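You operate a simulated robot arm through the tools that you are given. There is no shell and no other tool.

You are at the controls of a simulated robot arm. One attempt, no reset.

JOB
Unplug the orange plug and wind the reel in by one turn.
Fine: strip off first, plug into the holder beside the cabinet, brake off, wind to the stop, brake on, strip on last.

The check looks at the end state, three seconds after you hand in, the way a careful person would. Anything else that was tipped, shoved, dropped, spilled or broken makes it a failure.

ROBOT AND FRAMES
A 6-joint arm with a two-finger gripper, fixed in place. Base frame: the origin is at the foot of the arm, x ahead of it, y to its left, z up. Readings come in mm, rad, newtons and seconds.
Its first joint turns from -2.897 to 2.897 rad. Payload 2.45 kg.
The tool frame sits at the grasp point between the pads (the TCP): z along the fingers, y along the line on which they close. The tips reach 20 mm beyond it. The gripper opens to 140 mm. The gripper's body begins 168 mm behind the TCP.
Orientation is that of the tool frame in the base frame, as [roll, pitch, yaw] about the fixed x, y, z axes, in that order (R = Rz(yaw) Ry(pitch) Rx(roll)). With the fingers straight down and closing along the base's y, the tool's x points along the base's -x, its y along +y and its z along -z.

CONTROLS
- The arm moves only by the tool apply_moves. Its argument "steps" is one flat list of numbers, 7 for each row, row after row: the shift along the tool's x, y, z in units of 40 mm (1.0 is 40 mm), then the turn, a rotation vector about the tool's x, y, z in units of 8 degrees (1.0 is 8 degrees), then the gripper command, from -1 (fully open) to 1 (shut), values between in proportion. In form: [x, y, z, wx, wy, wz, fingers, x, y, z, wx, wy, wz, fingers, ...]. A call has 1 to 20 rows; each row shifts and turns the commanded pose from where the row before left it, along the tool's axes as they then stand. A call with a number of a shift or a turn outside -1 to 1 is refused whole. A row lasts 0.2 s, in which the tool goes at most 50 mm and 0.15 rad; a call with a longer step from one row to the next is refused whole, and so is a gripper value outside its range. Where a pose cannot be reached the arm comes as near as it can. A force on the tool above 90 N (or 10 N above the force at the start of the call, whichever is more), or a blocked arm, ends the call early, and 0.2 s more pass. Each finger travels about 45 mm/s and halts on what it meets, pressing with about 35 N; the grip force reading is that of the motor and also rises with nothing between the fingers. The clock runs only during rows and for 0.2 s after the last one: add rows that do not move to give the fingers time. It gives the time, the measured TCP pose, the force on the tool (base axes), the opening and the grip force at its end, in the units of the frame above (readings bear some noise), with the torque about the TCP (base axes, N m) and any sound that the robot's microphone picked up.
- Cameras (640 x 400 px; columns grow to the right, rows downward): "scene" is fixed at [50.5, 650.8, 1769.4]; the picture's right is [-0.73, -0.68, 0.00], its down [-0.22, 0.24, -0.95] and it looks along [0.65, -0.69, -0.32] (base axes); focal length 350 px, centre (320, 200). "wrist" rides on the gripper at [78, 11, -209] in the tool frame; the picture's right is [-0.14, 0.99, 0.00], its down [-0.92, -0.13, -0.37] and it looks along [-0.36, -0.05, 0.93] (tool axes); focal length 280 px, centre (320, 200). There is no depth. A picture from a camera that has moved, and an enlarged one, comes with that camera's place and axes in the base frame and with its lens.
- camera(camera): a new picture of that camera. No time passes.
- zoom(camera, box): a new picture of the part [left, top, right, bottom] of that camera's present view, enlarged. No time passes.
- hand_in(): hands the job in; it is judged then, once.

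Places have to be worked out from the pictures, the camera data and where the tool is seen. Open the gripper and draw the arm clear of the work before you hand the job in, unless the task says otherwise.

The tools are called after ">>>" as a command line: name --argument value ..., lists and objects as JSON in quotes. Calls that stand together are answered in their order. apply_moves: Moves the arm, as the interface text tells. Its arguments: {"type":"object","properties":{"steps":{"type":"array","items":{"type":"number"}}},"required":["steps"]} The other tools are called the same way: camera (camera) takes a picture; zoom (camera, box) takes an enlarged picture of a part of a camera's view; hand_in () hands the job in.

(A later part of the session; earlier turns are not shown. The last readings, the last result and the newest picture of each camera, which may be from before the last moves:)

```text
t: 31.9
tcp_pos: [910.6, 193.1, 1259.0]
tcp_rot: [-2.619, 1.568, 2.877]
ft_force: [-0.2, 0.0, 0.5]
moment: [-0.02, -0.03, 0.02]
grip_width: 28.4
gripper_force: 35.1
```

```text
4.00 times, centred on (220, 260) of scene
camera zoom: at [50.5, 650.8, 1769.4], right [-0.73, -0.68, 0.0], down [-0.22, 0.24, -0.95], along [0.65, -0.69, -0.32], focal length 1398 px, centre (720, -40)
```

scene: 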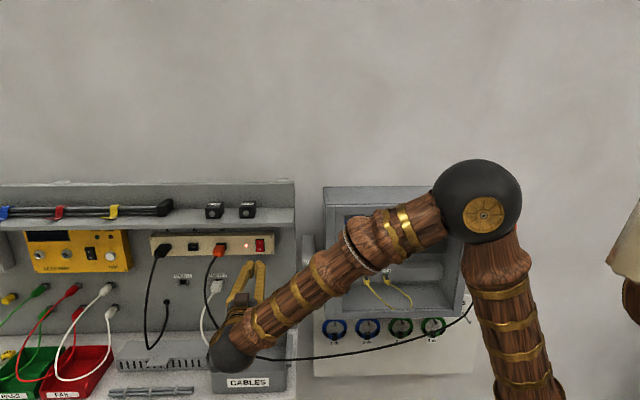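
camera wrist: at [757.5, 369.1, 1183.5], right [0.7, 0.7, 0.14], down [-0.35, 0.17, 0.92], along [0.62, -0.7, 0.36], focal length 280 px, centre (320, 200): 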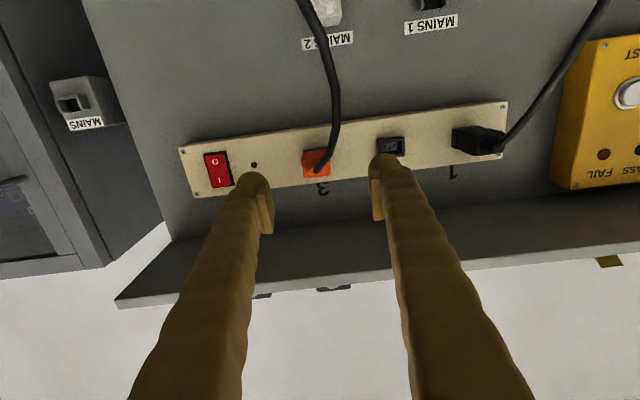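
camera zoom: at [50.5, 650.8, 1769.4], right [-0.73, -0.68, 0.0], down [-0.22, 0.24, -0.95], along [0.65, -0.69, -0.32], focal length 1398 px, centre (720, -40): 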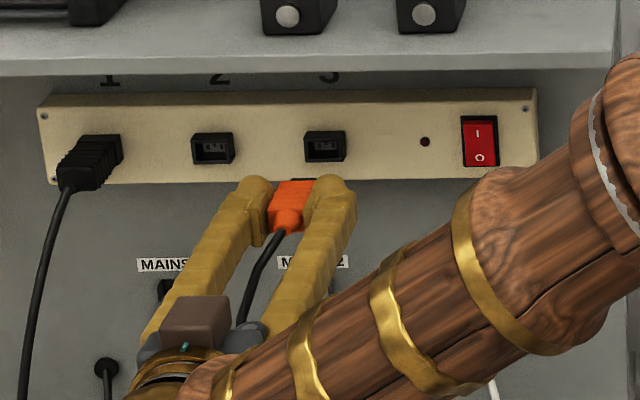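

The plug is out cleanly and still held. I'll pull back another 70 mm and carry it right and down to the standoff in front of the MAINS holder.

>>> apply_moves --steps '[0, 0, -0.9, 0, 0, 0, 1, 0, 0, -0.85, 0, 0, 0, 1, 0.27, -0.78, 0, 0, 0, 0, 1, 0.27, -0.78, 0, 0, 0, 0, 1, 0.27, -0.78, 0, 0, 0, 0, 1, 0.27, -0.78, 0, 0, 0, 0, 1, 0.27, -0.78, 0, 0, 0, 0, 1, 0.27, -0.78, 0, 0, 0, 0, 1, 0.27, -0.78, 0, 0, 0, 0, 1, 0.27, -0.78, 0, 0, 0, 0, 1, 0.27, -0.78, 0, 0, 0, 0, 1, 0, 0, 0, 0, 0, 0, 1, 0, 0, 0, 0, 0, 0, 1]'

>>> camera --camera "wrist"

>>> camera --camera "scene"

>>> zoom --camera "wrist" --box '[200, 80, 440, 240]'

```text
t: 34.8
tcp_pos: [664.8, 43.2, 1162.8]
tcp_rot: [-2.71, 1.57, 2.784]
ft_force: [0.6, -0.2, -0.2]
moment: [-0.01, -0.06, -0.01]
grip_width: 28.3
gripper_force: 35.0
```

```text
taken
camera wrist: at [524.8, 200.2, 1085.6], right [0.7, 0.7, 0.14], down [-0.35, 0.17, 0.92], along [0.62, -0.7, 0.36], focal length 280 px, centre (320, 200)
```

wrist: 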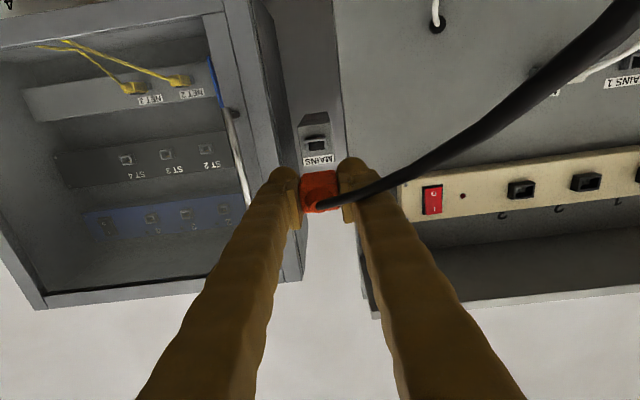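

```text
taken
```

scene: 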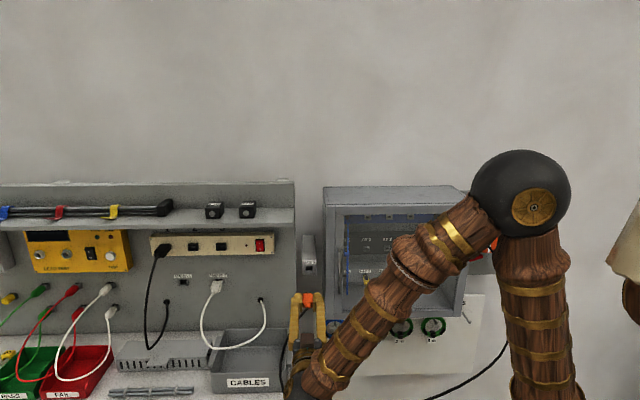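

```text
2.50 times, centred on (320, 160) of wrist
camera zoom: at [524.8, 200.2, 1085.6], right [0.7, 0.7, 0.14], down [-0.35, 0.17, 0.92], along [0.62, -0.7, 0.36], focal length 701 px, centre (320, 300)
```

zoom: 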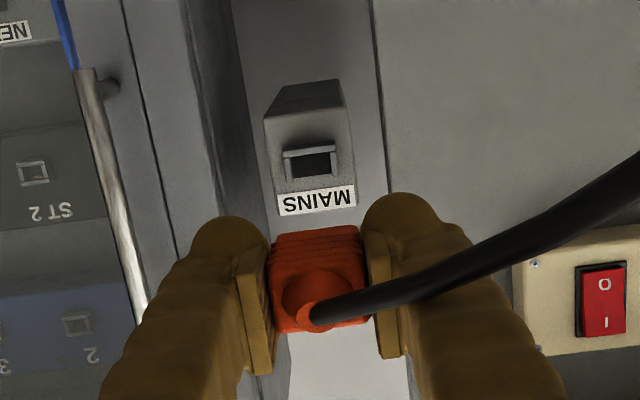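

The holder opening triangulates to d≈634, τ≈497, z≈1159, about 16 mm deeper than the strip sockets, so the seated TCP should be near d≈591. I'll align and close in to a short standoff.

>>> apply_moves --steps '[0.0875, -0.1, 0, 0, 0, 0, 1, 0, 0, 0.65, 0, 0, 0, 1, 0, 0, 0.65, 0, 0, 0, 1, 0, 0, 0.65, 0, 0, 0, 1, 0, 0, 0, 0, 0, 0, 1, 0, 0, 0, 0, 0, 0, 1]'

>>> zoom --camera "wrist" --box '[200, 80, 440, 240]'

>>> zoom --camera "wrist" --box '[270, 110, 370, 180]'

>>> zoom --camera "scene" --box '[270, 240, 350, 320]'

```text
t: 36.1
tcp_pos: [712.4, -14.2, 1158.6]
tcp_rot: [-2.695, 1.567, 2.8]
ft_force: [-0.2, 0.2, 0.3]
moment: [-0.02, -0.02, -0.01]
grip_width: 28.5
gripper_force: 34.8
```

```text
2.50 times, centred on (320, 160) of wrist
camera zoom: at [573.4, 143.8, 1081.0], right [0.7, 0.7, 0.14], down [-0.35, 0.17, 0.92], along [0.62, -0.7, 0.36], focal length 701 px, centre (320, 300)
```

zoom: 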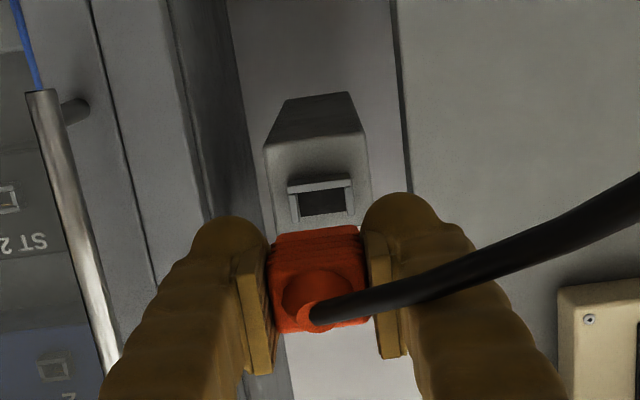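

```text
5.71 times, centred on (320, 145) of wrist
camera zoom: at [573.4, 143.8, 1081.0], right [0.7, 0.7, 0.14], down [-0.35, 0.17, 0.92], along [0.62, -0.7, 0.36], focal length 1602 px, centre (320, 514)
```

zoom: 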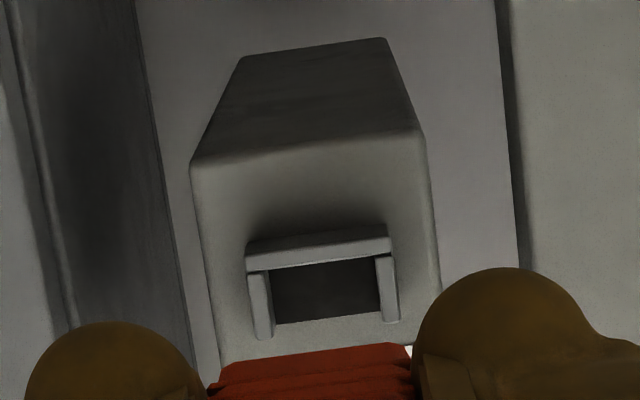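

```text
5.00 times, centred on (310, 280) of scene
camera zoom: at [50.5, 650.8, 1769.4], right [-0.73, -0.68, 0.0], down [-0.22, 0.24, -0.95], along [0.65, -0.69, -0.32], focal length 1747 px, centre (370, -200)
```

zoom: 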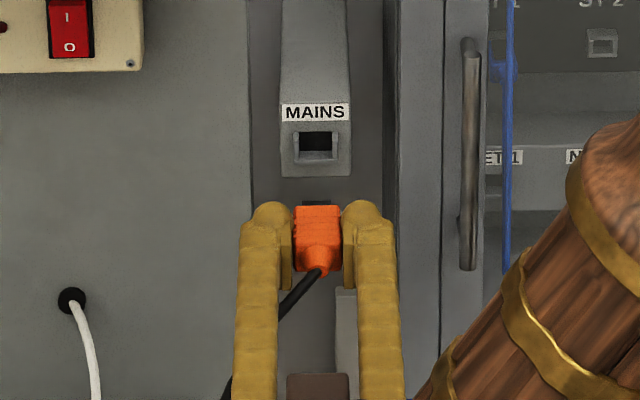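

Nearly aligned: the plug's black nose is visible ahead of the body. I'll compare the empty strip socket and the holder closely in the scene camera to refine the height.

>>> zoom --camera "scene" --box '[205, 230, 245, 262]'

>>> zoom --camera "scene" --box '[290, 255, 330, 287]'

>>> zoom --camera "scene" --box '[290, 275, 330, 307]'

```text
12.50 times, centred on (225, 246) of scene
camera zoom: at [50.5, 650.8, 1769.4], right [-0.73, -0.68, 0.0], down [-0.22, 0.24, -0.95], along [0.65, -0.69, -0.32], focal length 4369 px, centre (1508, -375)
```

zoom: 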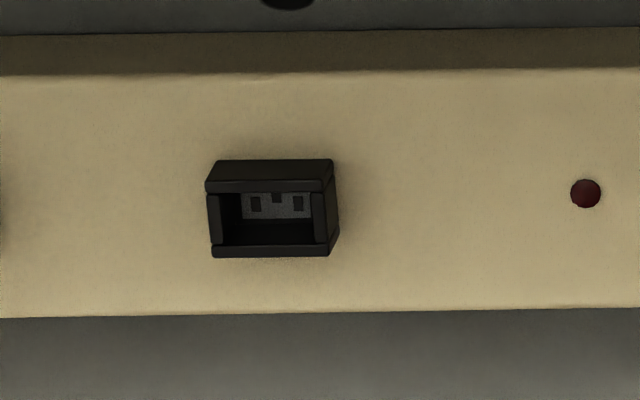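

```text
12.50 times, centred on (310, 271) of scene
camera zoom: at [50.5, 650.8, 1769.4], right [-0.73, -0.68, 0.0], down [-0.22, 0.24, -0.95], along [0.65, -0.69, -0.32], focal length 4369 px, centre (445, -688)
```

zoom: 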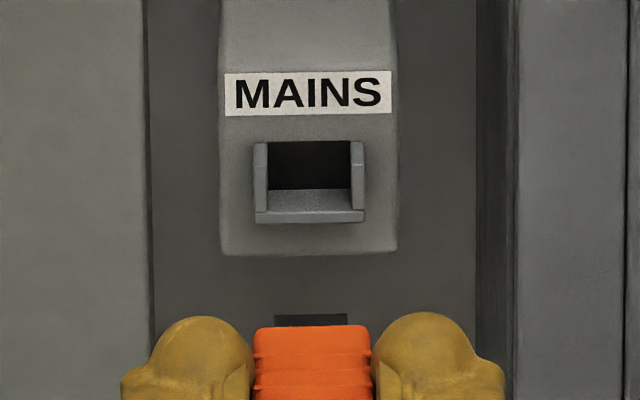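

```text
12.50 times, centred on (310, 291) of scene
camera zoom: at [50.5, 650.8, 1769.4], right [-0.73, -0.68, 0.0], down [-0.22, 0.24, -0.95], along [0.65, -0.69, -0.32], focal length 4369 px, centre (445, -938)
```

zoom: 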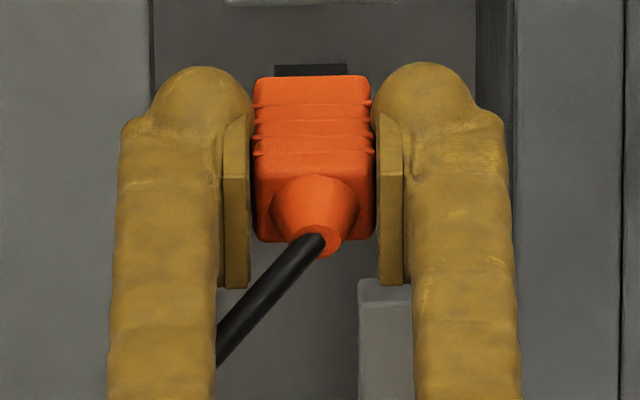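

Comparing both sockets gives the holder frame front at d≈628, 17.6 mm deeper than the strip's, and its opening centre at z≈1162. I'll raise about 3.3 mm, trim, and advance 35 mm for a last look before insertion.

>>> apply_moves --steps '[-0.083, 0.0125, 0, -0.025, 0, 0, 1, 0, 0, 0.3, 0, 0, 0, 1, 0, 0, 0.3, 0, 0, 0, 1, 0, 0, 0.275, 0, 0, 0, 1, 0, 0, 0, 0, 0, 0, 1, 0, 0, 0, 0, 0, 0, 1]'

>>> zoom --camera "wrist" --box '[270, 110, 370, 180]'

>>> zoom --camera "scene" --box '[290, 255, 330, 287]'

```text
t: 37.5
tcp_pos: [738.6, -38.0, 1162.0]
tcp_rot: [-2.693, 1.57, 2.807]
ft_force: [0.2, 0.1, 0.1]
moment: [0.0, 0.01, 0.01]
grip_width: 28.5
gripper_force: 35.4
```

```text
5.71 times, centred on (320, 145) of wrist
camera zoom: at [598.2, 118.9, 1083.8], right [0.7, 0.7, 0.14], down [-0.35, 0.17, 0.92], along [0.62, -0.69, 0.36], focal length 1602 px, centre (320, 514)
```

zoom: 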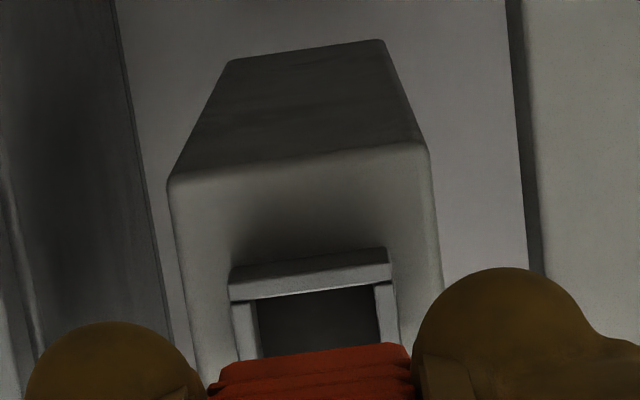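

```text
12.50 times, centred on (310, 271) of scene
camera zoom: at [50.5, 650.8, 1769.4], right [-0.73, -0.68, 0.0], down [-0.22, 0.24, -0.95], along [0.65, -0.69, -0.32], focal length 4369 px, centre (445, -688)
```

zoom: 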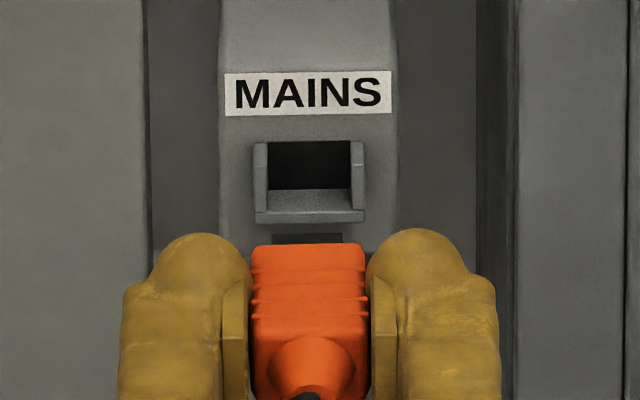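

The corrected estimate is opening centre z≈1160.2, with the nose about 0.6 mm too far left. I'll trim both and advance another 20 mm gently.

>>> apply_moves --steps '[0.04, -0.015, 0, 0, 0, 0, 1, 0, 0, 0, 0, 0, 0, 1, 0, 0, 0.17, 0, 0, 0, 1, 0, 0, 0.17, 0, 0, 0, 1, 0, 0, 0.17, 0, 0, 0, 1, 0, 0, 0, 0, 0, 0, 1, 0, 0, 0, 0, 0, 0, 1]'

>>> zoom --camera "wrist" --box '[270, 110, 370, 180]'

>>> zoom --camera "scene" --box '[290, 255, 330, 287]'

```text
t: 39.1
tcp_pos: [751.9, -51.8, 1161.1]
tcp_rot: [-2.749, 1.569, 2.75]
ft_force: [-0.6, 0.6, -0.4]
moment: [0.01, 0.0, 0.0]
grip_width: 28.6
gripper_force: 35.5
```

```text
5.71 times, centred on (320, 145) of wrist
camera zoom: at [611.9, 104.7, 1082.9], right [0.7, 0.7, 0.14], down [-0.35, 0.17, 0.92], along [0.62, -0.69, 0.36], focal length 1602 px, centre (320, 514)
```

zoom: 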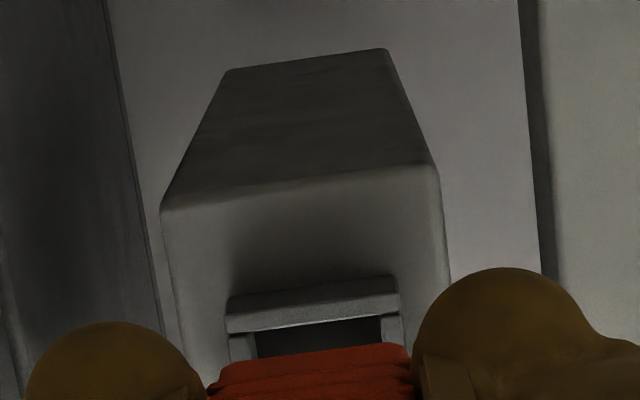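

```text
12.50 times, centred on (310, 271) of scene
camera zoom: at [50.5, 650.8, 1769.4], right [-0.73, -0.68, 0.0], down [-0.22, 0.24, -0.95], along [0.65, -0.69, -0.32], focal length 4369 px, centre (445, -688)
```

zoom: 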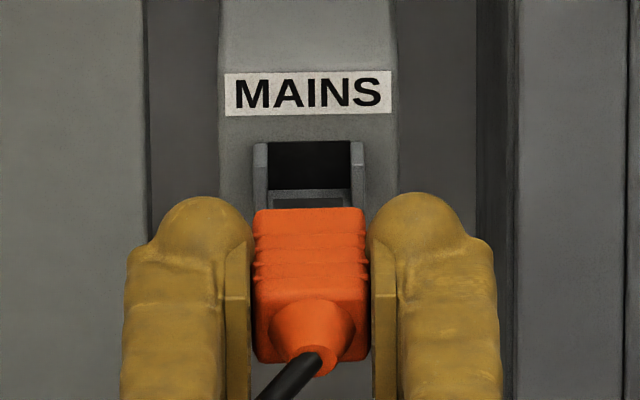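

The nose is centred between the holder's posts, still about 18 mm short. I'll make a small height trim and push on slowly.

>>> apply_moves --steps '[0.018, 0, 0.1, 0, 0, 0, 1, 0, 0, 0.1, 0, 0, 0, 1, 0, 0, 0.1, 0, 0, 0, 1, 0, 0, 0.1, 0, 0, 0, 1, 0, 0, 0.1, 0, 0, 0, 1, 0, 0, 0, 0, 0, 0, 1]'

>>> zoom --camera "scene" --box '[290, 255, 330, 287]'

>>> zoom --camera "wrist" --box '[270, 110, 370, 180]'

```text
t: 40.5
tcp_pos: [766.9, -66.9, 1159.2]
tcp_rot: [-2.733, 1.569, 2.767]
ft_force: [-0.6, 2.1, 2.4]
moment: [-0.05, -0.08, 0.0]
grip_width: 28.4
gripper_force: 34.9
```

```text
12.50 times, centred on (310, 271) of scene
camera zoom: at [50.5, 650.8, 1769.4], right [-0.73, -0.68, 0.0], down [-0.22, 0.24, -0.95], along [0.65, -0.69, -0.32], focal length 4369 px, centre (445, -688)
```

zoom: 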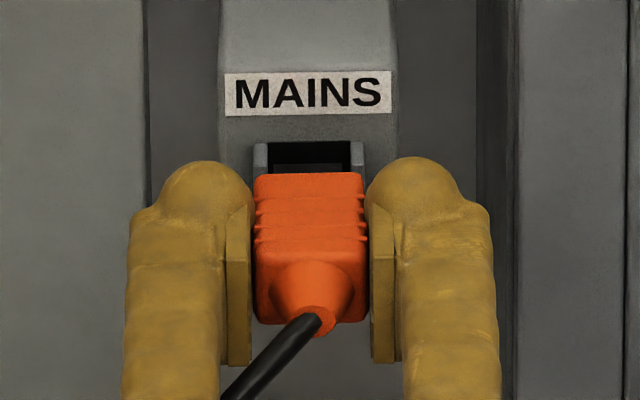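

```text
5.71 times, centred on (320, 145) of wrist
camera zoom: at [626.7, 89.8, 1081.3], right [0.7, 0.7, 0.14], down [-0.35, 0.17, 0.92], along [0.62, -0.69, 0.36], focal length 1602 px, centre (320, 514)
```

zoom: 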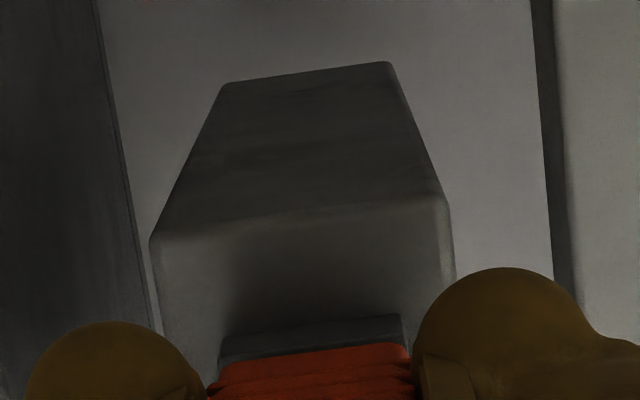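

The nose is entering the holder with only about 2 N on it. I'll continue the last 8 mm in small steps.

>>> apply_moves --steps '[-0.015, 0, 0.05, 0, 0, 0, 1, 0, 0, 0.05, 0, 0, 0, 1, 0, 0, 0.05, 0, 0, 0, 1, 0, 0, 0.05, 0, 0, 0, 1, 0, 0, 0, 0, 0, 0, 1]'

>>> zoom --camera "scene" --box '[290, 255, 330, 287]'

```text
t: 41.8
tcp_pos: [772.2, -73.5, 1160.4]
tcp_rot: [-2.522, 1.568, 2.977]
ft_force: [-37.1, 35.7, -4.0]
moment: [0.16, 0.16, -0.04]
grip_width: 28.6
gripper_force: 35.2
```

```text
12.50 times, centred on (310, 271) of scene
camera zoom: at [50.5, 650.8, 1769.4], right [-0.73, -0.68, 0.0], down [-0.22, 0.24, -0.95], along [0.65, -0.69, -0.32], focal length 4369 px, centre (445, -688)
```

zoom: 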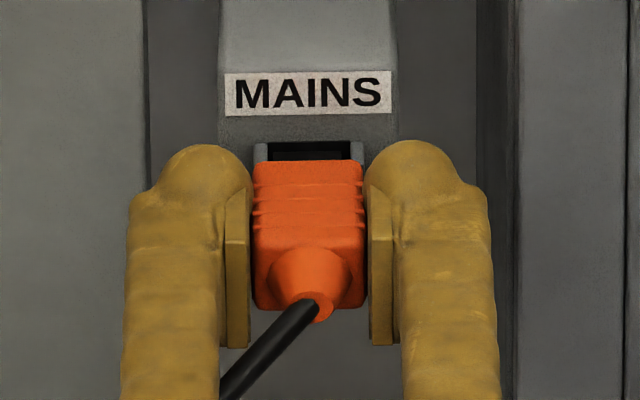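

There is now 51 N of axial resistance at d=598, about where it should seat. I'll check the shoulder-to-frame gap from below.

>>> zoom --camera "wrist" --box '[280, 130, 360, 190]'

>>> zoom --camera "scene" --box '[298, 260, 322, 280]'

```text
6.67 times, centred on (320, 160) of wrist
camera zoom: at [631.8, 84.9, 1082.4], right [0.7, 0.7, 0.14], down [-0.35, 0.17, 0.92], along [0.62, -0.69, 0.36], focal length 1869 px, centre (320, 467)
```

zoom: 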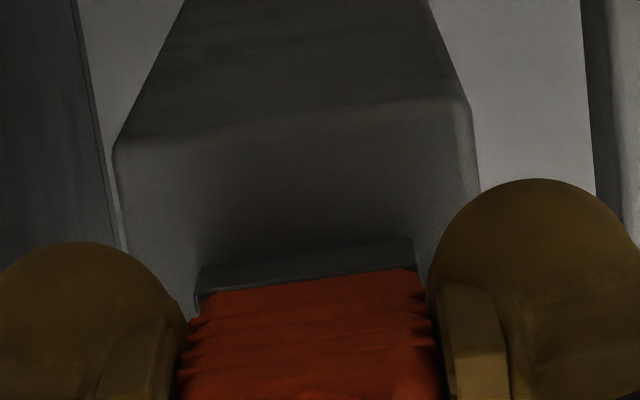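

```text
16.00 times, centred on (310, 270) of scene
camera zoom: at [50.5, 650.8, 1769.4], right [-0.73, -0.68, 0.0], down [-0.22, 0.24, -0.95], along [0.65, -0.69, -0.32], focal length 5592 px, centre (480, -920)
```

zoom: 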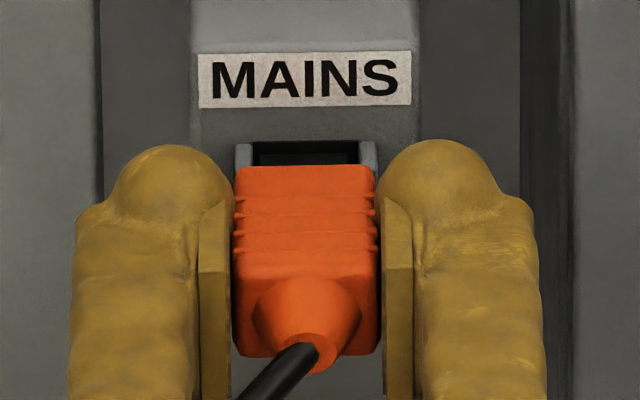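

The plug looks fully seated, with its shoulder against the holder's frame. I'll open the fingers to 60 mm, staying clear of the cabinet, and check that the plug stays.

>>> apply_moves --steps '[0, 0, 0, 0, 0, 0, 0.143, 0, 0, 0, 0, 0, 0, 0.143, 0, 0, 0, 0, 0, 0, 0.143, 0, 0, 0, 0, 0, 0, 0.143]'

>>> camera --camera "wrist"

>>> zoom --camera "scene" --box '[298, 260, 322, 280]'

>>> camera --camera "scene"

```text
t: 42.8
tcp_pos: [772.1, -72.8, 1160.8]
tcp_rot: [-2.729, 1.568, 2.77]
ft_force: [-0.1, -0.1, -0.2]
moment: [-0.01, 0.03, -0.01]
grip_width: 60.1
gripper_force: 0.0
```

```text
taken
camera wrist: at [632.4, 84.3, 1082.5], right [0.7, 0.7, 0.14], down [-0.35, 0.17, 0.92], along [0.62, -0.69, 0.36], focal length 280 px, centre (320, 200)
```

wrist: 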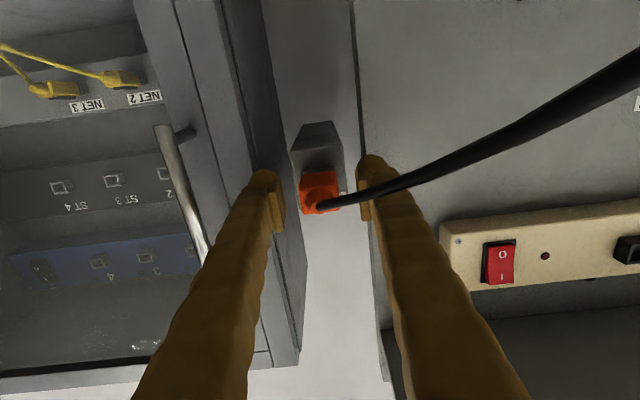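

```text
16.00 times, centred on (310, 270) of scene
camera zoom: at [50.5, 650.8, 1769.4], right [-0.73, -0.68, 0.0], down [-0.22, 0.24, -0.95], along [0.65, -0.69, -0.32], focal length 5592 px, centre (480, -920)
```

zoom: 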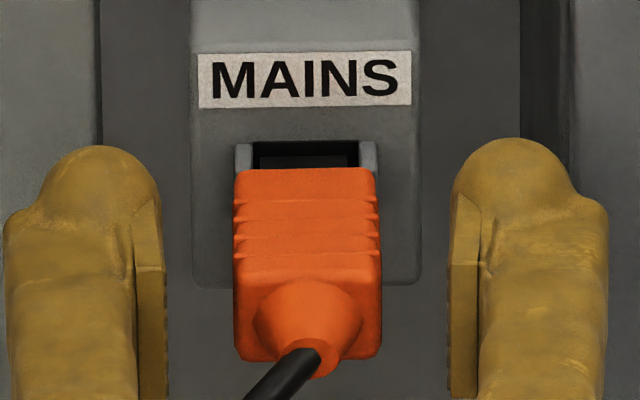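

```text
taken
```

scene: 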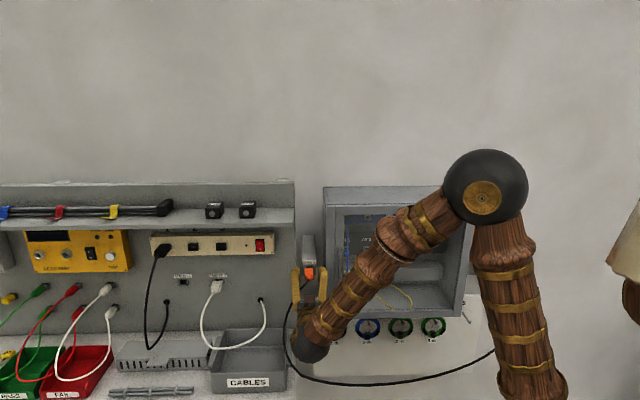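

The plug is parked and free of the fingers. I'll back straight out along the fingers, then rise.

>>> apply_moves --steps '[0, 0, -0.4, 0, 0, 0, 0.143, 0, 0, -0.8, 0, 0, 0, 0.143, 0, 0, -0.9, 0, 0, 0, 0.143, 0, 0, -0.9, 0, 0, 0, 0.143, 0, 0, -0.7, 0, 0, 0, 0.143, 0, 0, 0, 0, 0, 0, 0.143]'

>>> camera --camera "wrist"

>>> zoom --camera "scene" --box '[240, 230, 560, 400]'

>>> zoom --camera "wrist" --box '[270, 110, 370, 180]'

```text
t: 44.1
tcp_pos: [667.8, 29.4, 1160.8]
tcp_rot: [-2.591, 1.57, 2.908]
ft_force: [0.6, -0.2, 0.2]
moment: [-0.02, 0.01, 0.03]
grip_width: 59.7
gripper_force: 0.2
```

```text
taken
camera wrist: at [526.6, 186.7, 1081.5], right [0.7, 0.7, 0.14], down [-0.35, 0.17, 0.92], along [0.62, -0.69, 0.36], focal length 280 px, centre (320, 200)
```

wrist: 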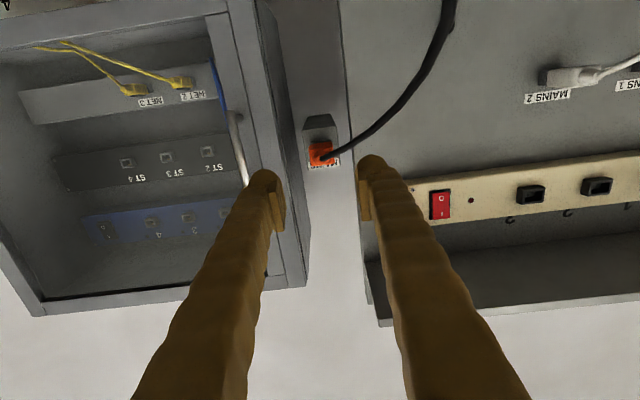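

```text
2.00 times, centred on (400, 315) of scene
camera zoom: at [50.5, 650.8, 1769.4], right [-0.73, -0.68, 0.0], down [-0.22, 0.24, -0.95], along [0.65, -0.69, -0.32], focal length 699 px, centre (160, -30)
```

zoom: 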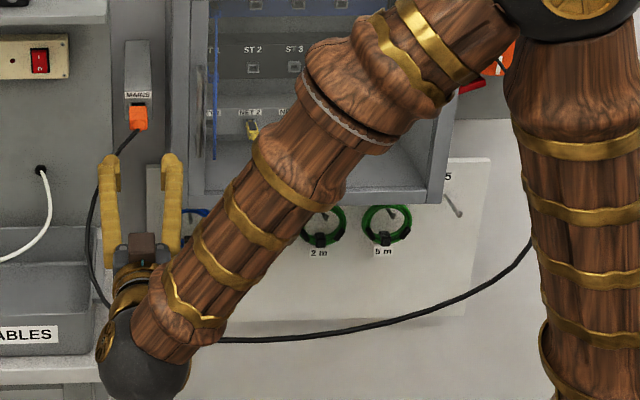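

```text
5.71 times, centred on (320, 145) of wrist
camera zoom: at [526.6, 186.7, 1081.5], right [0.7, 0.7, 0.14], down [-0.35, 0.17, 0.92], along [0.62, -0.69, 0.36], focal length 1602 px, centre (320, 514)
```

zoom: 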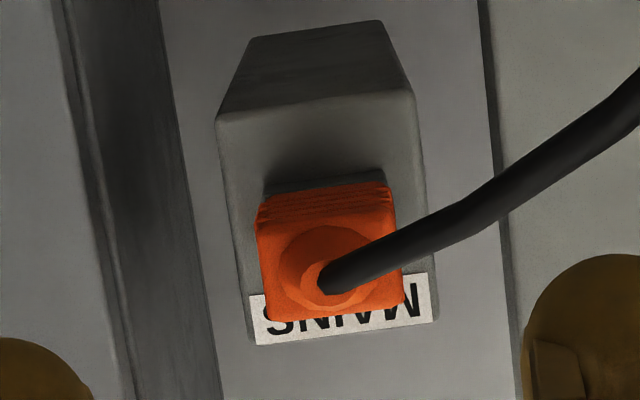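

The plug sits well in the holder. I'll rise first, then shift left and up to the pose I used earlier, so I can go over the top of the cabinet.

>>> apply_moves --steps '[-1, 0, 0, 0, 0, 0, 0.143, -1, 0, 0, 0, 0, 0, 0.143, -1, 0, 0, 0, 0, 0, 0.143, -0.5, 0.8, 0.3, 0, 0, 0, 0.143, -0.5, 0.8, 0.3, 0, 0, 0, 0.143, -0.7, 0.8, 0.3, 0, 0, 0, 0.143, -1, 0, 0.2, 0, 0, 0, 0.143, -1, 0, 0, 0, 0, 0, 0.143, -1, 0, 0, 0, 0, 0, 0.143, -1, 0, 0, 0, 0, 0, 0.143, -0.6, 0, 0, 0, 0, 0, 0.143, 0, 0, 0, 0, 0, 0, 0.143]'

>>> camera --camera "scene"

```text
t: 46.8
tcp_pos: [768.5, 69.5, 1532.4]
tcp_rot: [-2.758, 1.569, 2.741]
ft_force: [0.0, 0.6, -0.2]
moment: [0.02, 0.0, 0.04]
grip_width: 60.2
gripper_force: 0.1
```

```text
taken
```

scene: 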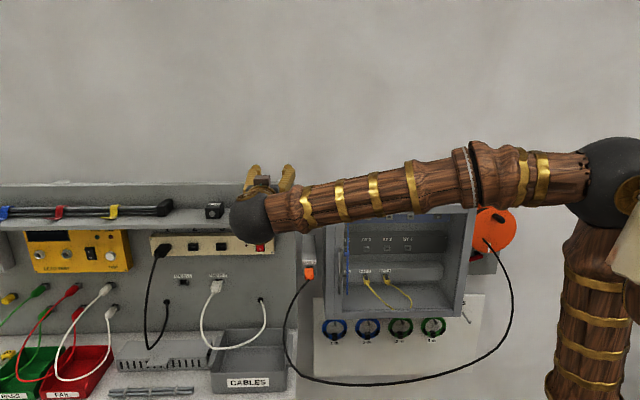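

Clear view of the reel now, so I'll zoom on it.

>>> zoom --camera "scene" --box '[455, 195, 535, 275]'

>>> zoom --camera "scene" --box '[270, 240, 350, 300]'

```text
5.00 times, centred on (495, 235) of scene
camera zoom: at [50.5, 650.8, 1769.4], right [-0.73, -0.68, 0.0], down [-0.22, 0.24, -0.95], along [0.65, -0.69, -0.32], focal length 1747 px, centre (-555, 25)
```

zoom: 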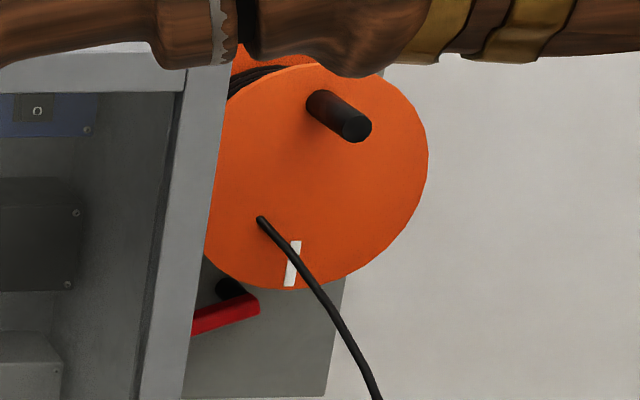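

```text
6.67 times, centred on (310, 270) of scene
camera zoom: at [50.5, 650.8, 1769.4], right [-0.73, -0.68, 0.0], down [-0.22, 0.24, -0.95], along [0.65, -0.69, -0.32], focal length 2330 px, centre (387, -267)
```

zoom: 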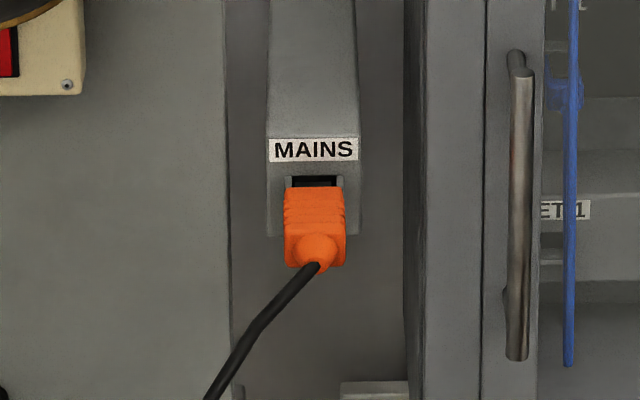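

The plug and cable look settled and the reel is undisturbed; the red brake lever sits under its lower left. I'll tilt the tool down and move forward and right over the cabinet.

>>> apply_moves --steps '[0, 0, 0, 0, 1, 0, 0.143, 0, 0, 0, 0, 1, 0, 0.143, 0, 0, 0, 0, 1, 0, 0.143, 0, 0, 0, 0, 1, 0, 0.143, 0, 0, 0, 0, 1, 0, 0.143, 0, 0, 0, 0, 1, 0, 0.143, 0, 0, 0, 0, 0.7, 0, 0.143, -0.644, -0.875, 0.474, 0, 0, 0, 0.143, -0.644, -0.875, 0.474, 0, 0, 0, 0.143, -0.644, -0.875, 0.474, 0, 0, 0, 0.143, -0.644, -0.875, 0.474, 0, 0, 0, 0.143, -0.644, -0.875, 0.474, 0, 0, 0, 0.143, -0.644, -0.875, 0.474, 0, 0, 0, 0.143, -0.644, -0.875, 0.474, 0, 0, 0, 0.143, -0.644, -0.875, 0.474, 0, 0, 0, 0.143, 0, 0, 0, 0, 0, 0, 0.143]'

>>> camera --camera "scene"

```text
t: 50.1
tcp_pos: [748.3, -312.3, 1534.5]
tcp_rot: [3.14, 0.633, 2.358]
ft_force: [0.5, -0.2, 0.3]
moment: [0.0, 0.02, 0.01]
grip_width: 59.6
gripper_force: 0.1
```

```text
taken
```

scene: 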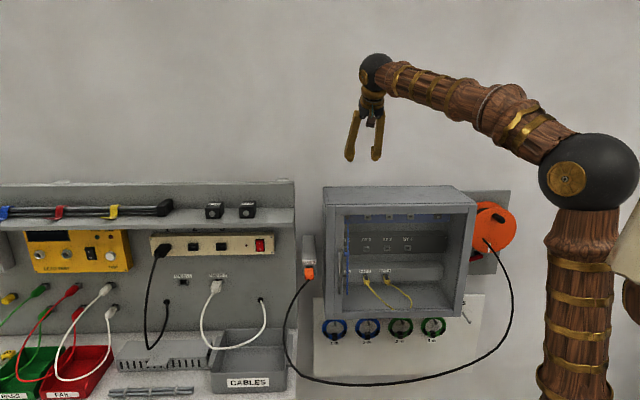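

On track at d=750, τ=308, well above the cabinet top. Now I slide right past the cabinet and the reel.

>>> apply_moves --steps '[0, -1, 0, 0, 0, 0, 0.143, 0, -1, 0, 0, 0, 0, 0.143, 0, -1, 0, 0, 0, 0, 0.143, 0, -1, 0, 0, 0, 0, 0.143, 0, -1, 0, 0, 0, 0, 0.143, 0, -1, 0, 0, 0, 0, 0.143, 0, -1, 0, 0, 0, 0, 0.143, 0, -1, 0, 0, 0, 0, 0.143, 0, -1, 0, 0, 0, 0, 0.143, 0, -1, 0, 0, 0, 0, 0.143, 0, -1, 0, 0, 0, 0, 0.143, 0, -1, 0, 0, 0, 0, 0.143, 0, -1, 0, 0, 0, 0, 0.143, 0, -1, 0, 0, 0, 0, 0.143, 0, -1, 0, 0, 0, 0, 0.143, 0, -1, 0, 0, 0, 0, 0.143, 0, -1, 0, 0, 0, 0, 0.143, 0, 0, 0, 0, 0, 0, 0.143]'

>>> camera --camera "wrist"

>>> camera --camera "scene"

```text
t: 54.0
tcp_pos: [270.5, -794.9, 1535.1]
tcp_rot: [-3.141, 0.634, 2.357]
ft_force: [-0.4, -0.7, 0.4]
moment: [0.03, -0.02, 0.01]
grip_width: 60.0
gripper_force: 0.1
```

```text
taken
camera wrist: at [146.3, -653.6, 1656.6], right [0.78, 0.62, 0.08], down [0.28, -0.46, 0.84], along [0.56, -0.63, -0.53], focal length 280 px, centre (320, 200)
```

wrist: 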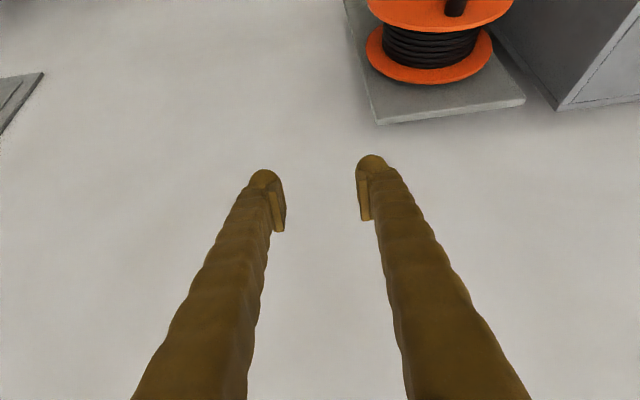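

```text
taken
```

scene: 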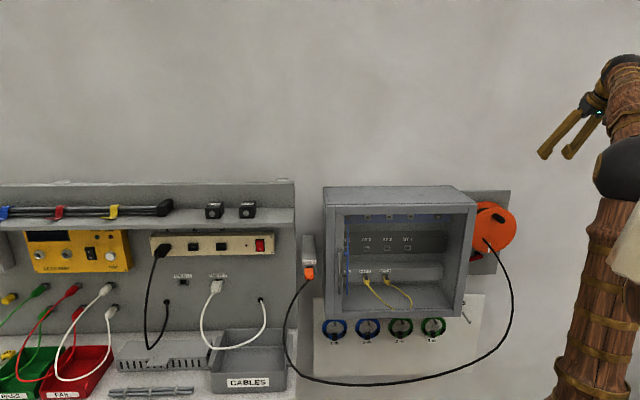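

Now at the free spot right of the reel (τ=-371). I'll lower 256 mm, then bring the tool up to horizontal.

>>> apply_moves --steps '[0.555, 0, 0.585, 0, 0, 0, 0.143, 0.555, 0, 0.585, 0, 0, 0, 0.143, 0.555, 0, 0.585, 0, 0, 0, 0.143, 0.555, 0, 0.585, 0, 0, 0, 0.143, 0.555, 0, 0.585, 0, 0, 0, 0.143, 0.555, 0, 0.585, 0, 0, 0, 0.143, 0.555, 0, 0.585, 0, 0, 0, 0.143, 0.555, 0, 0.585, 0, 0, 0, 0.143, 0, 0, 0, 0, -1, 0, 0.143, 0, 0, 0, 0, -1, 0, 0.143, 0, 0, 0, 0, -1, 0, 0.143, 0, 0, 0, 0, -1, 0, 0.143, 0, 0, 0, 0, -1, 0, 0.143, 0, 0, 0, 0, -1, 0, 0.143, 0, 0, 0, 0, -0.7, 0, 0.143, 0, 0, 0, 0, 0, 0, 0.143]'

>>> camera --camera "wrist"

>>> camera --camera "scene"

```text
t: 57.4
tcp_pos: [246.9, -769.4, 1276.0]
tcp_rot: [-2.249, 1.569, -3.034]
ft_force: [0.9, -0.6, -0.6]
moment: [0.0, 0.0, -0.04]
grip_width: 59.7
gripper_force: 0.0
```

```text
taken
camera wrist: at [107.3, -612.4, 1198.5], right [0.7, 0.7, 0.14], down [-0.35, 0.17, 0.92], along [0.62, -0.69, 0.36], focal length 280 px, centre (320, 200)
```

wrist: 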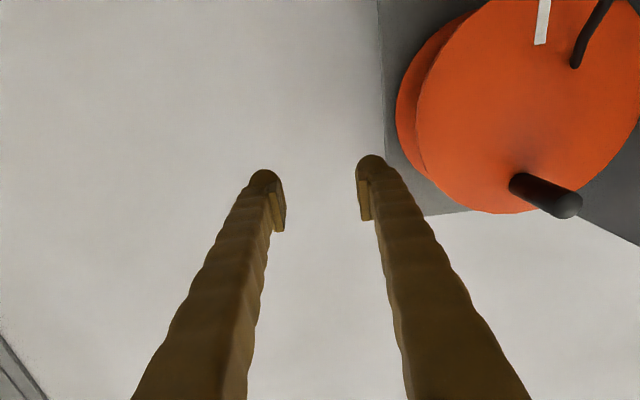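

```text
taken
```

scene: 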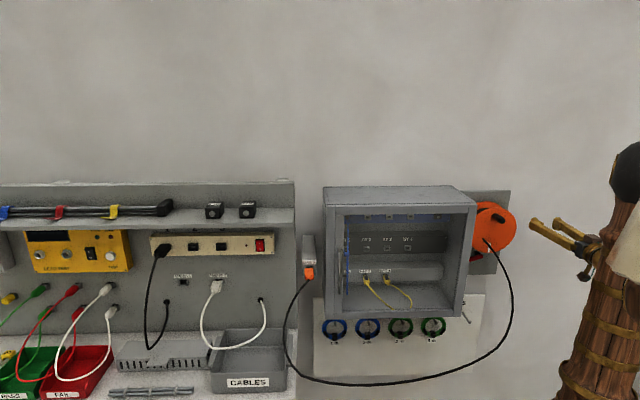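

Horizontal again and square to the wall, right of the reel. I'll back off and lower so the wrist camera sees the whole reel and the brake lever.

>>> apply_moves --steps '[0.5, 0, -0.7, 0, 0, 0, 0.143, 0.6, 0, -0.7, 0, 0, 0, 0.143, 0.6, 0, -0.7, 0, 0, 0, 0.143, 0.6, 0, -0.7, 0, 0, 0, 0.143, 0.6, 0, 0, 0, 0, 0, 0.143, 0, 0, 0, 0, 0, 0, 0.143]'

>>> camera --camera "wrist"

>>> zoom --camera "wrist" --box '[400, 0, 640, 180]'

```text
t: 58.8
tcp_pos: [165.8, -687.6, 1159.6]
tcp_rot: [-2.764, 1.569, 2.734]
ft_force: [-0.7, -0.1, 0.1]
moment: [-0.02, 0.0, 0.01]
grip_width: 59.8
gripper_force: 0.0
```

```text
taken
camera wrist: at [25.6, -531.2, 1082.6], right [0.7, 0.7, 0.14], down [-0.35, 0.17, 0.92], along [0.62, -0.69, 0.36], focal length 280 px, centre (320, 200)
```

wrist: 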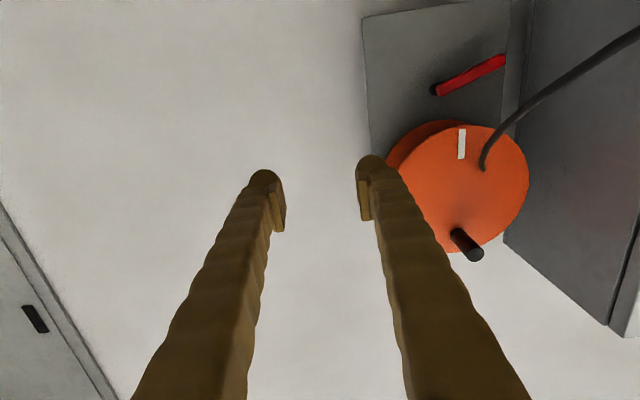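

```text
2.22 times, centred on (520, 90) of wrist
camera zoom: at [25.6, -531.2, 1082.6], right [0.7, 0.7, 0.14], down [-0.35, 0.17, 0.92], along [0.62, -0.69, 0.36], focal length 623 px, centre (-124, 444)
```

zoom: 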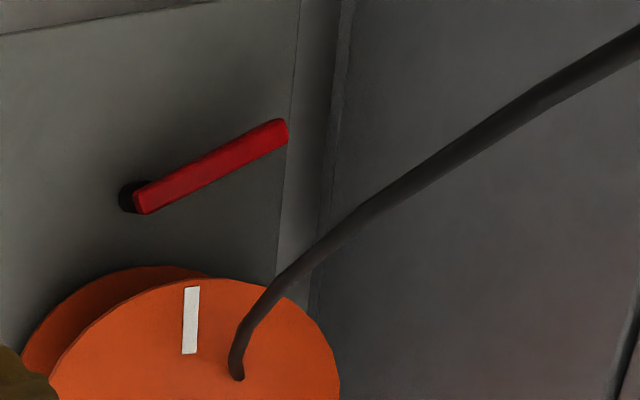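

The brake is a red lever on a black pivot on the board, below and left of the reel. I'll look for markings that show which way is on or off.

>>> zoom --camera "wrist" --box '[420, 40, 520, 110]'

>>> zoom --camera "wrist" --box '[350, 0, 470, 130]'

>>> zoom --camera "scene" --box '[460, 235, 520, 285]'

>>> zoom --camera "wrist" --box '[360, 100, 560, 280]'

```text
5.71 times, centred on (470, 75) of wrist
camera zoom: at [25.6, -531.2, 1082.6], right [0.7, 0.7, 0.14], down [-0.35, 0.17, 0.92], along [0.62, -0.69, 0.36], focal length 1602 px, centre (-537, 914)
```

zoom: 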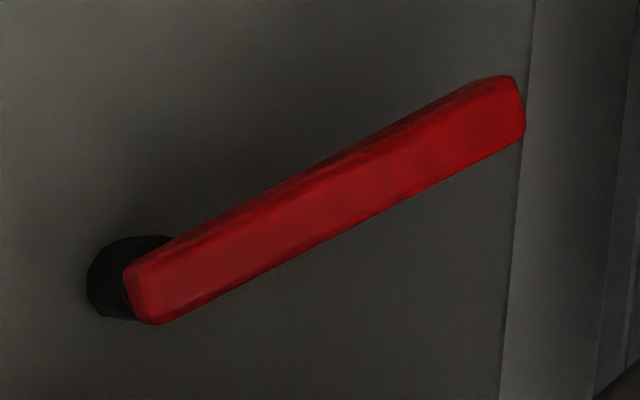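

```text
3.08 times, centred on (410, 65) of wrist
camera zoom: at [25.6, -531.2, 1082.6], right [0.7, 0.7, 0.14], down [-0.35, 0.17, 0.92], along [0.62, -0.69, 0.36], focal length 863 px, centre (43, 615)
```

zoom: 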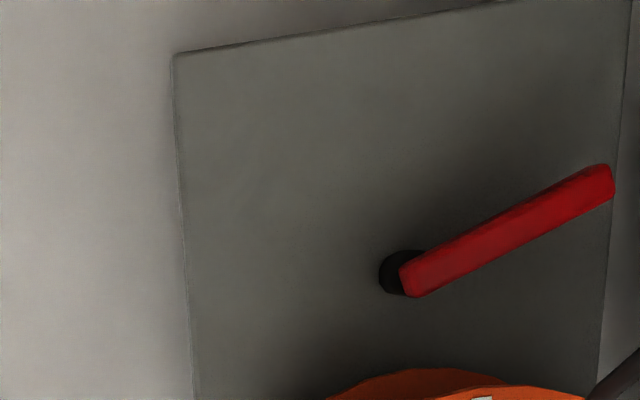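

```text
8.00 times, centred on (490, 260) of scene
camera zoom: at [50.5, 650.8, 1769.4], right [-0.73, -0.68, 0.0], down [-0.22, 0.24, -0.95], along [0.65, -0.69, -0.32], focal length 2796 px, centre (-1040, -280)
```

zoom: 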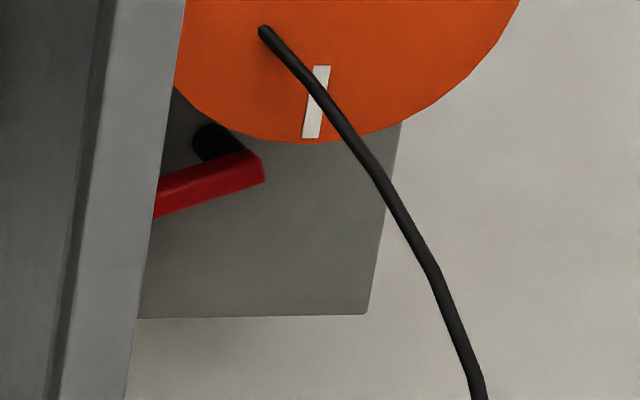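

```text
2.22 times, centred on (460, 190) of wrist
camera zoom: at [25.6, -531.2, 1082.6], right [0.7, 0.7, 0.14], down [-0.35, 0.17, 0.92], along [0.62, -0.69, 0.36], focal length 623 px, centre (9, 222)
```

zoom: 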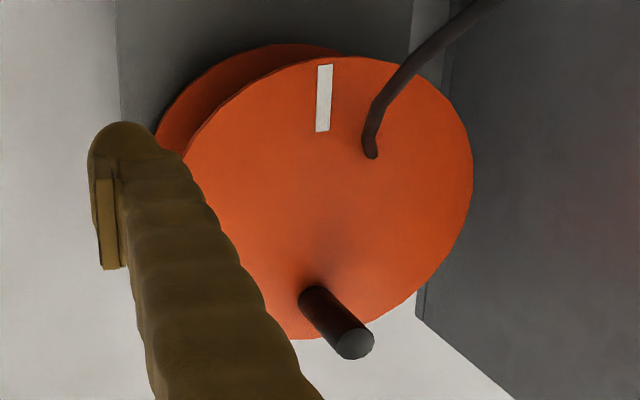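

Triangulated positions:

| Item | d | τ | z | Notes |
|---|---|---|---|---|
| Reel axis | – | ≈-186 | ≈1239 | – |
| Crank peg | 699–753 | ≈-189 | ≈1303 | crank radius ≈64 mm |
| Brake pivot | – | ≈-190 | ≈1107 | lever points left, slightly down, to τ≈-108 |
| Lever front | ≈804 | – | – | – |

I'll cage the lever between vertically stacked fingers, coming in from the right to avoid the cable. First I roll the tool by -90°.

>>> apply_moves --steps '[0, 0, 0, 0, 0, -1, 0.143, 0, 0, 0, 0, 0, -1, 0.143, 0, 0, 0, 0, 0, -1, 0.143, 0, 0, 0, 0, 0, -1, 0.143, 0, 0, 0, 0, 0, -1, 0.143, 0, 0, 0, 0, 0, -1, 0.143, 0, 0, 0, 0, 0, -1, 0.143, 0, 0, 0, 0, 0, -1, 0.143, 0, 0, 0, 0, 0, -1, 0.143, 0, 0, 0, 0, 0, -1, 0.143, 0, 0, 0, 0, 0, -1, 0.143, 0, 0, 0, 0, 0, -0.25, 0.143, 0, 0, 0, 0, 0, 0, 0.143]'

>>> camera --camera "wrist"

```text
t: 61.8
tcp_pos: [120.3, -709.3, 1545.0]
tcp_rot: [-1.77, 0.181, -2.364]
ft_force: [-0.1, -0.3, 0.0]
moment: [0.0, 0.02, 0.02]
grip_width: 60.4
gripper_force: 0.1
out of reach, approached as far as the arm can: row 3, 4, 5, 6, 7, 8, 9, 10, 11, 12
stopped in row 13: the arm was blocked; the commanded pose is now the measured one
```

```text
taken
camera wrist: at [-83.7, -618.7, 1559.8], right [0.08, 0.36, -0.93], down [0.38, 0.85, 0.36], along [0.92, -0.39, -0.07], focal length 280 px, centre (320, 200)
```

wrist: 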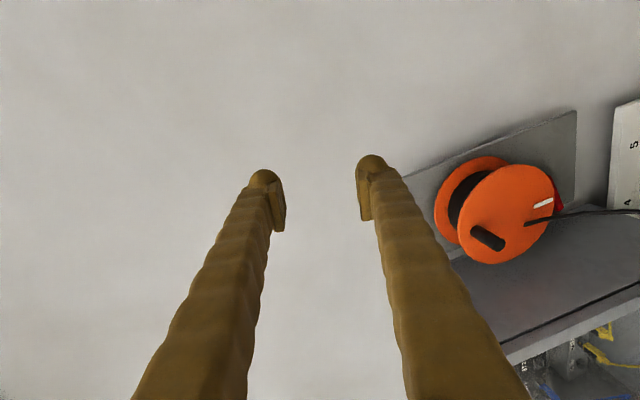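

That roll was out of reach there and the arm drifted upward, with no contact or force. I'll check the state before continuing.

>>> camera --camera "scene"

```text
taken
```

scene: 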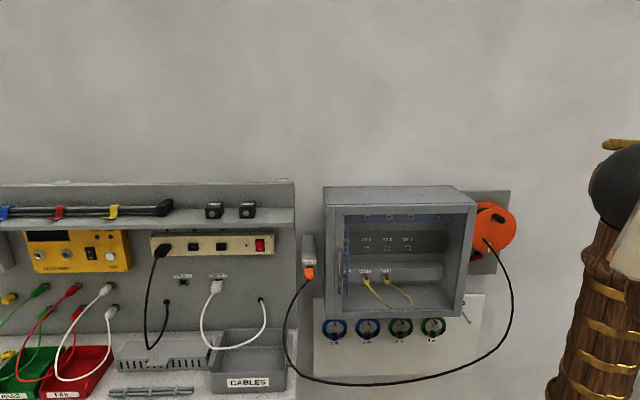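

Nothing else moved. I'll roll back to the natural orientation here and look at the pose before descending again.

>>> apply_moves --steps '[0, 0, 0, 0, 0, 1, 0.143, 0, 0, 0, 0, 0, 1, 0.143, 0, 0, 0, 0, 0, 1, 0.143, 0, 0, 0, 0, 0, 1, 0.143, 0, 0, 0, 0, 0, 1, 0.143, 0, 0, 0, 0, 0, 1, 0.143, 0, 0, 0, 0, 0, 1, 0.143, 0, 0, 0, 0, 0, 1, 0.143, 0, 0, 0, 0, 0, 1, 0.143, 0, 0, 0, 0, 0, 0.5, 0.143, 0, 0, 0, 0, 0, 0, 0.143]'

>>> camera --camera "scene"

```text
t: 64.2
tcp_pos: [119.0, -709.0, 1544.9]
tcp_rot: [-2.85, 1.367, 2.684]
ft_force: [0.5, 0.7, -0.2]
moment: [-0.03, 0.04, 0.03]
grip_width: 59.8
gripper_force: 0.0
```

```text
taken
```

scene: 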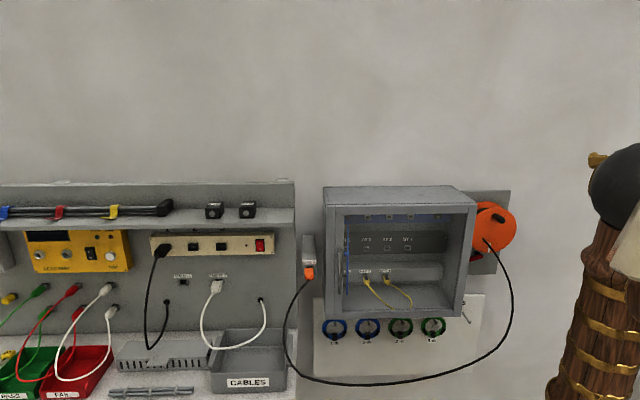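

Natural roll is restored at a height of 1545. Up here in free space I'll test whether the tool can yaw left by about 40°, coming at the lever from the right, and level the pitch too.

>>> apply_moves --steps '[0, 0, 0, -1, 0, 0, 0.143, 0, 0, 0, -1, 0, 0, 0.143, 0, 0, 0, -1, 0, 0, 0.143, 0, 0, 0, -1, 0, 0, 0.143, 0, 0, 0, -1, 0, 0, 0.143, 0, 0, 0, 0, 0, 0, 0.143]'

>>> camera --camera "wrist"

```text
t: 65.5
tcp_pos: [120.2, -708.2, 1544.7]
tcp_rot: [2.741, 1.367, 2.693]
ft_force: [0.6, 0.2, 0.0]
moment: [-0.03, -0.01, -0.01]
grip_width: 59.8
gripper_force: 0.0
```

```text
taken
camera wrist: at [-98.5, -680.3, 1508.6], right [0.08, 0.97, 0.21], down [-0.2, -0.19, 0.96], along [0.98, -0.12, 0.18], focal length 280 px, centre (320, 200)
```

wrist: 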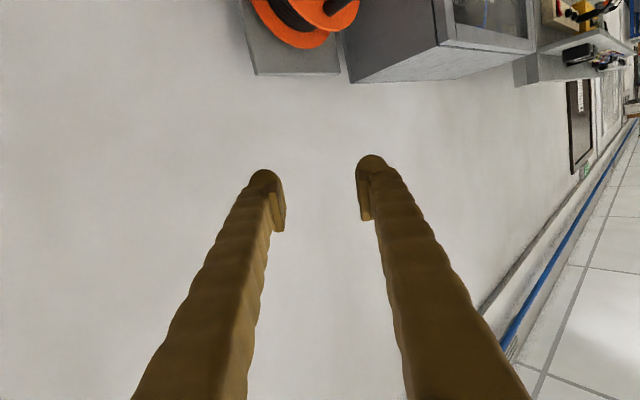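

The yaw works with no reach warning: the tool points along +x and is pitched down about 10°. I'll descend in this orientation, well right of the reel.

>>> apply_moves --steps '[0.979, -0.079, 0.186, 0, 0, 0, 0.143, 0.979, -0.079, 0.186, 0, 0, 0, 0.143, 0.979, -0.079, 0.186, 0, 0, 0, 0.143, 0.979, -0.079, 0.186, 0, 0, 0, 0.143, 0.979, -0.079, 0.186, 0, 0, 0, 0.143, 0.979, -0.079, 0.186, 0, 0, 0, 0.143, 0, 0, 0, 0, 0, 0, 0.143]'

>>> camera --camera "wrist"

```text
t: 67.2
tcp_pos: [123.1, -706.8, 1302.7]
tcp_rot: [2.741, 1.365, 2.691]
ft_force: [0.7, 0.7, -0.3]
moment: [-0.03, 0.01, 0.02]
grip_width: 60.1
gripper_force: 0.1
```

```text
taken
camera wrist: at [-95.8, -678.4, 1266.0], right [0.08, 0.97, 0.21], down [-0.2, -0.19, 0.96], along [0.98, -0.12, 0.18], focal length 280 px, centre (320, 200)
```

wrist: 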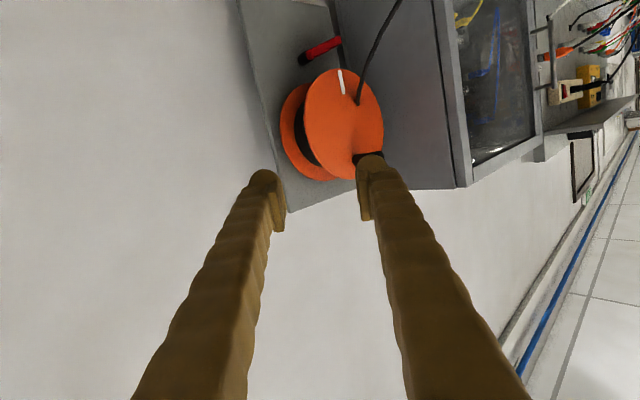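

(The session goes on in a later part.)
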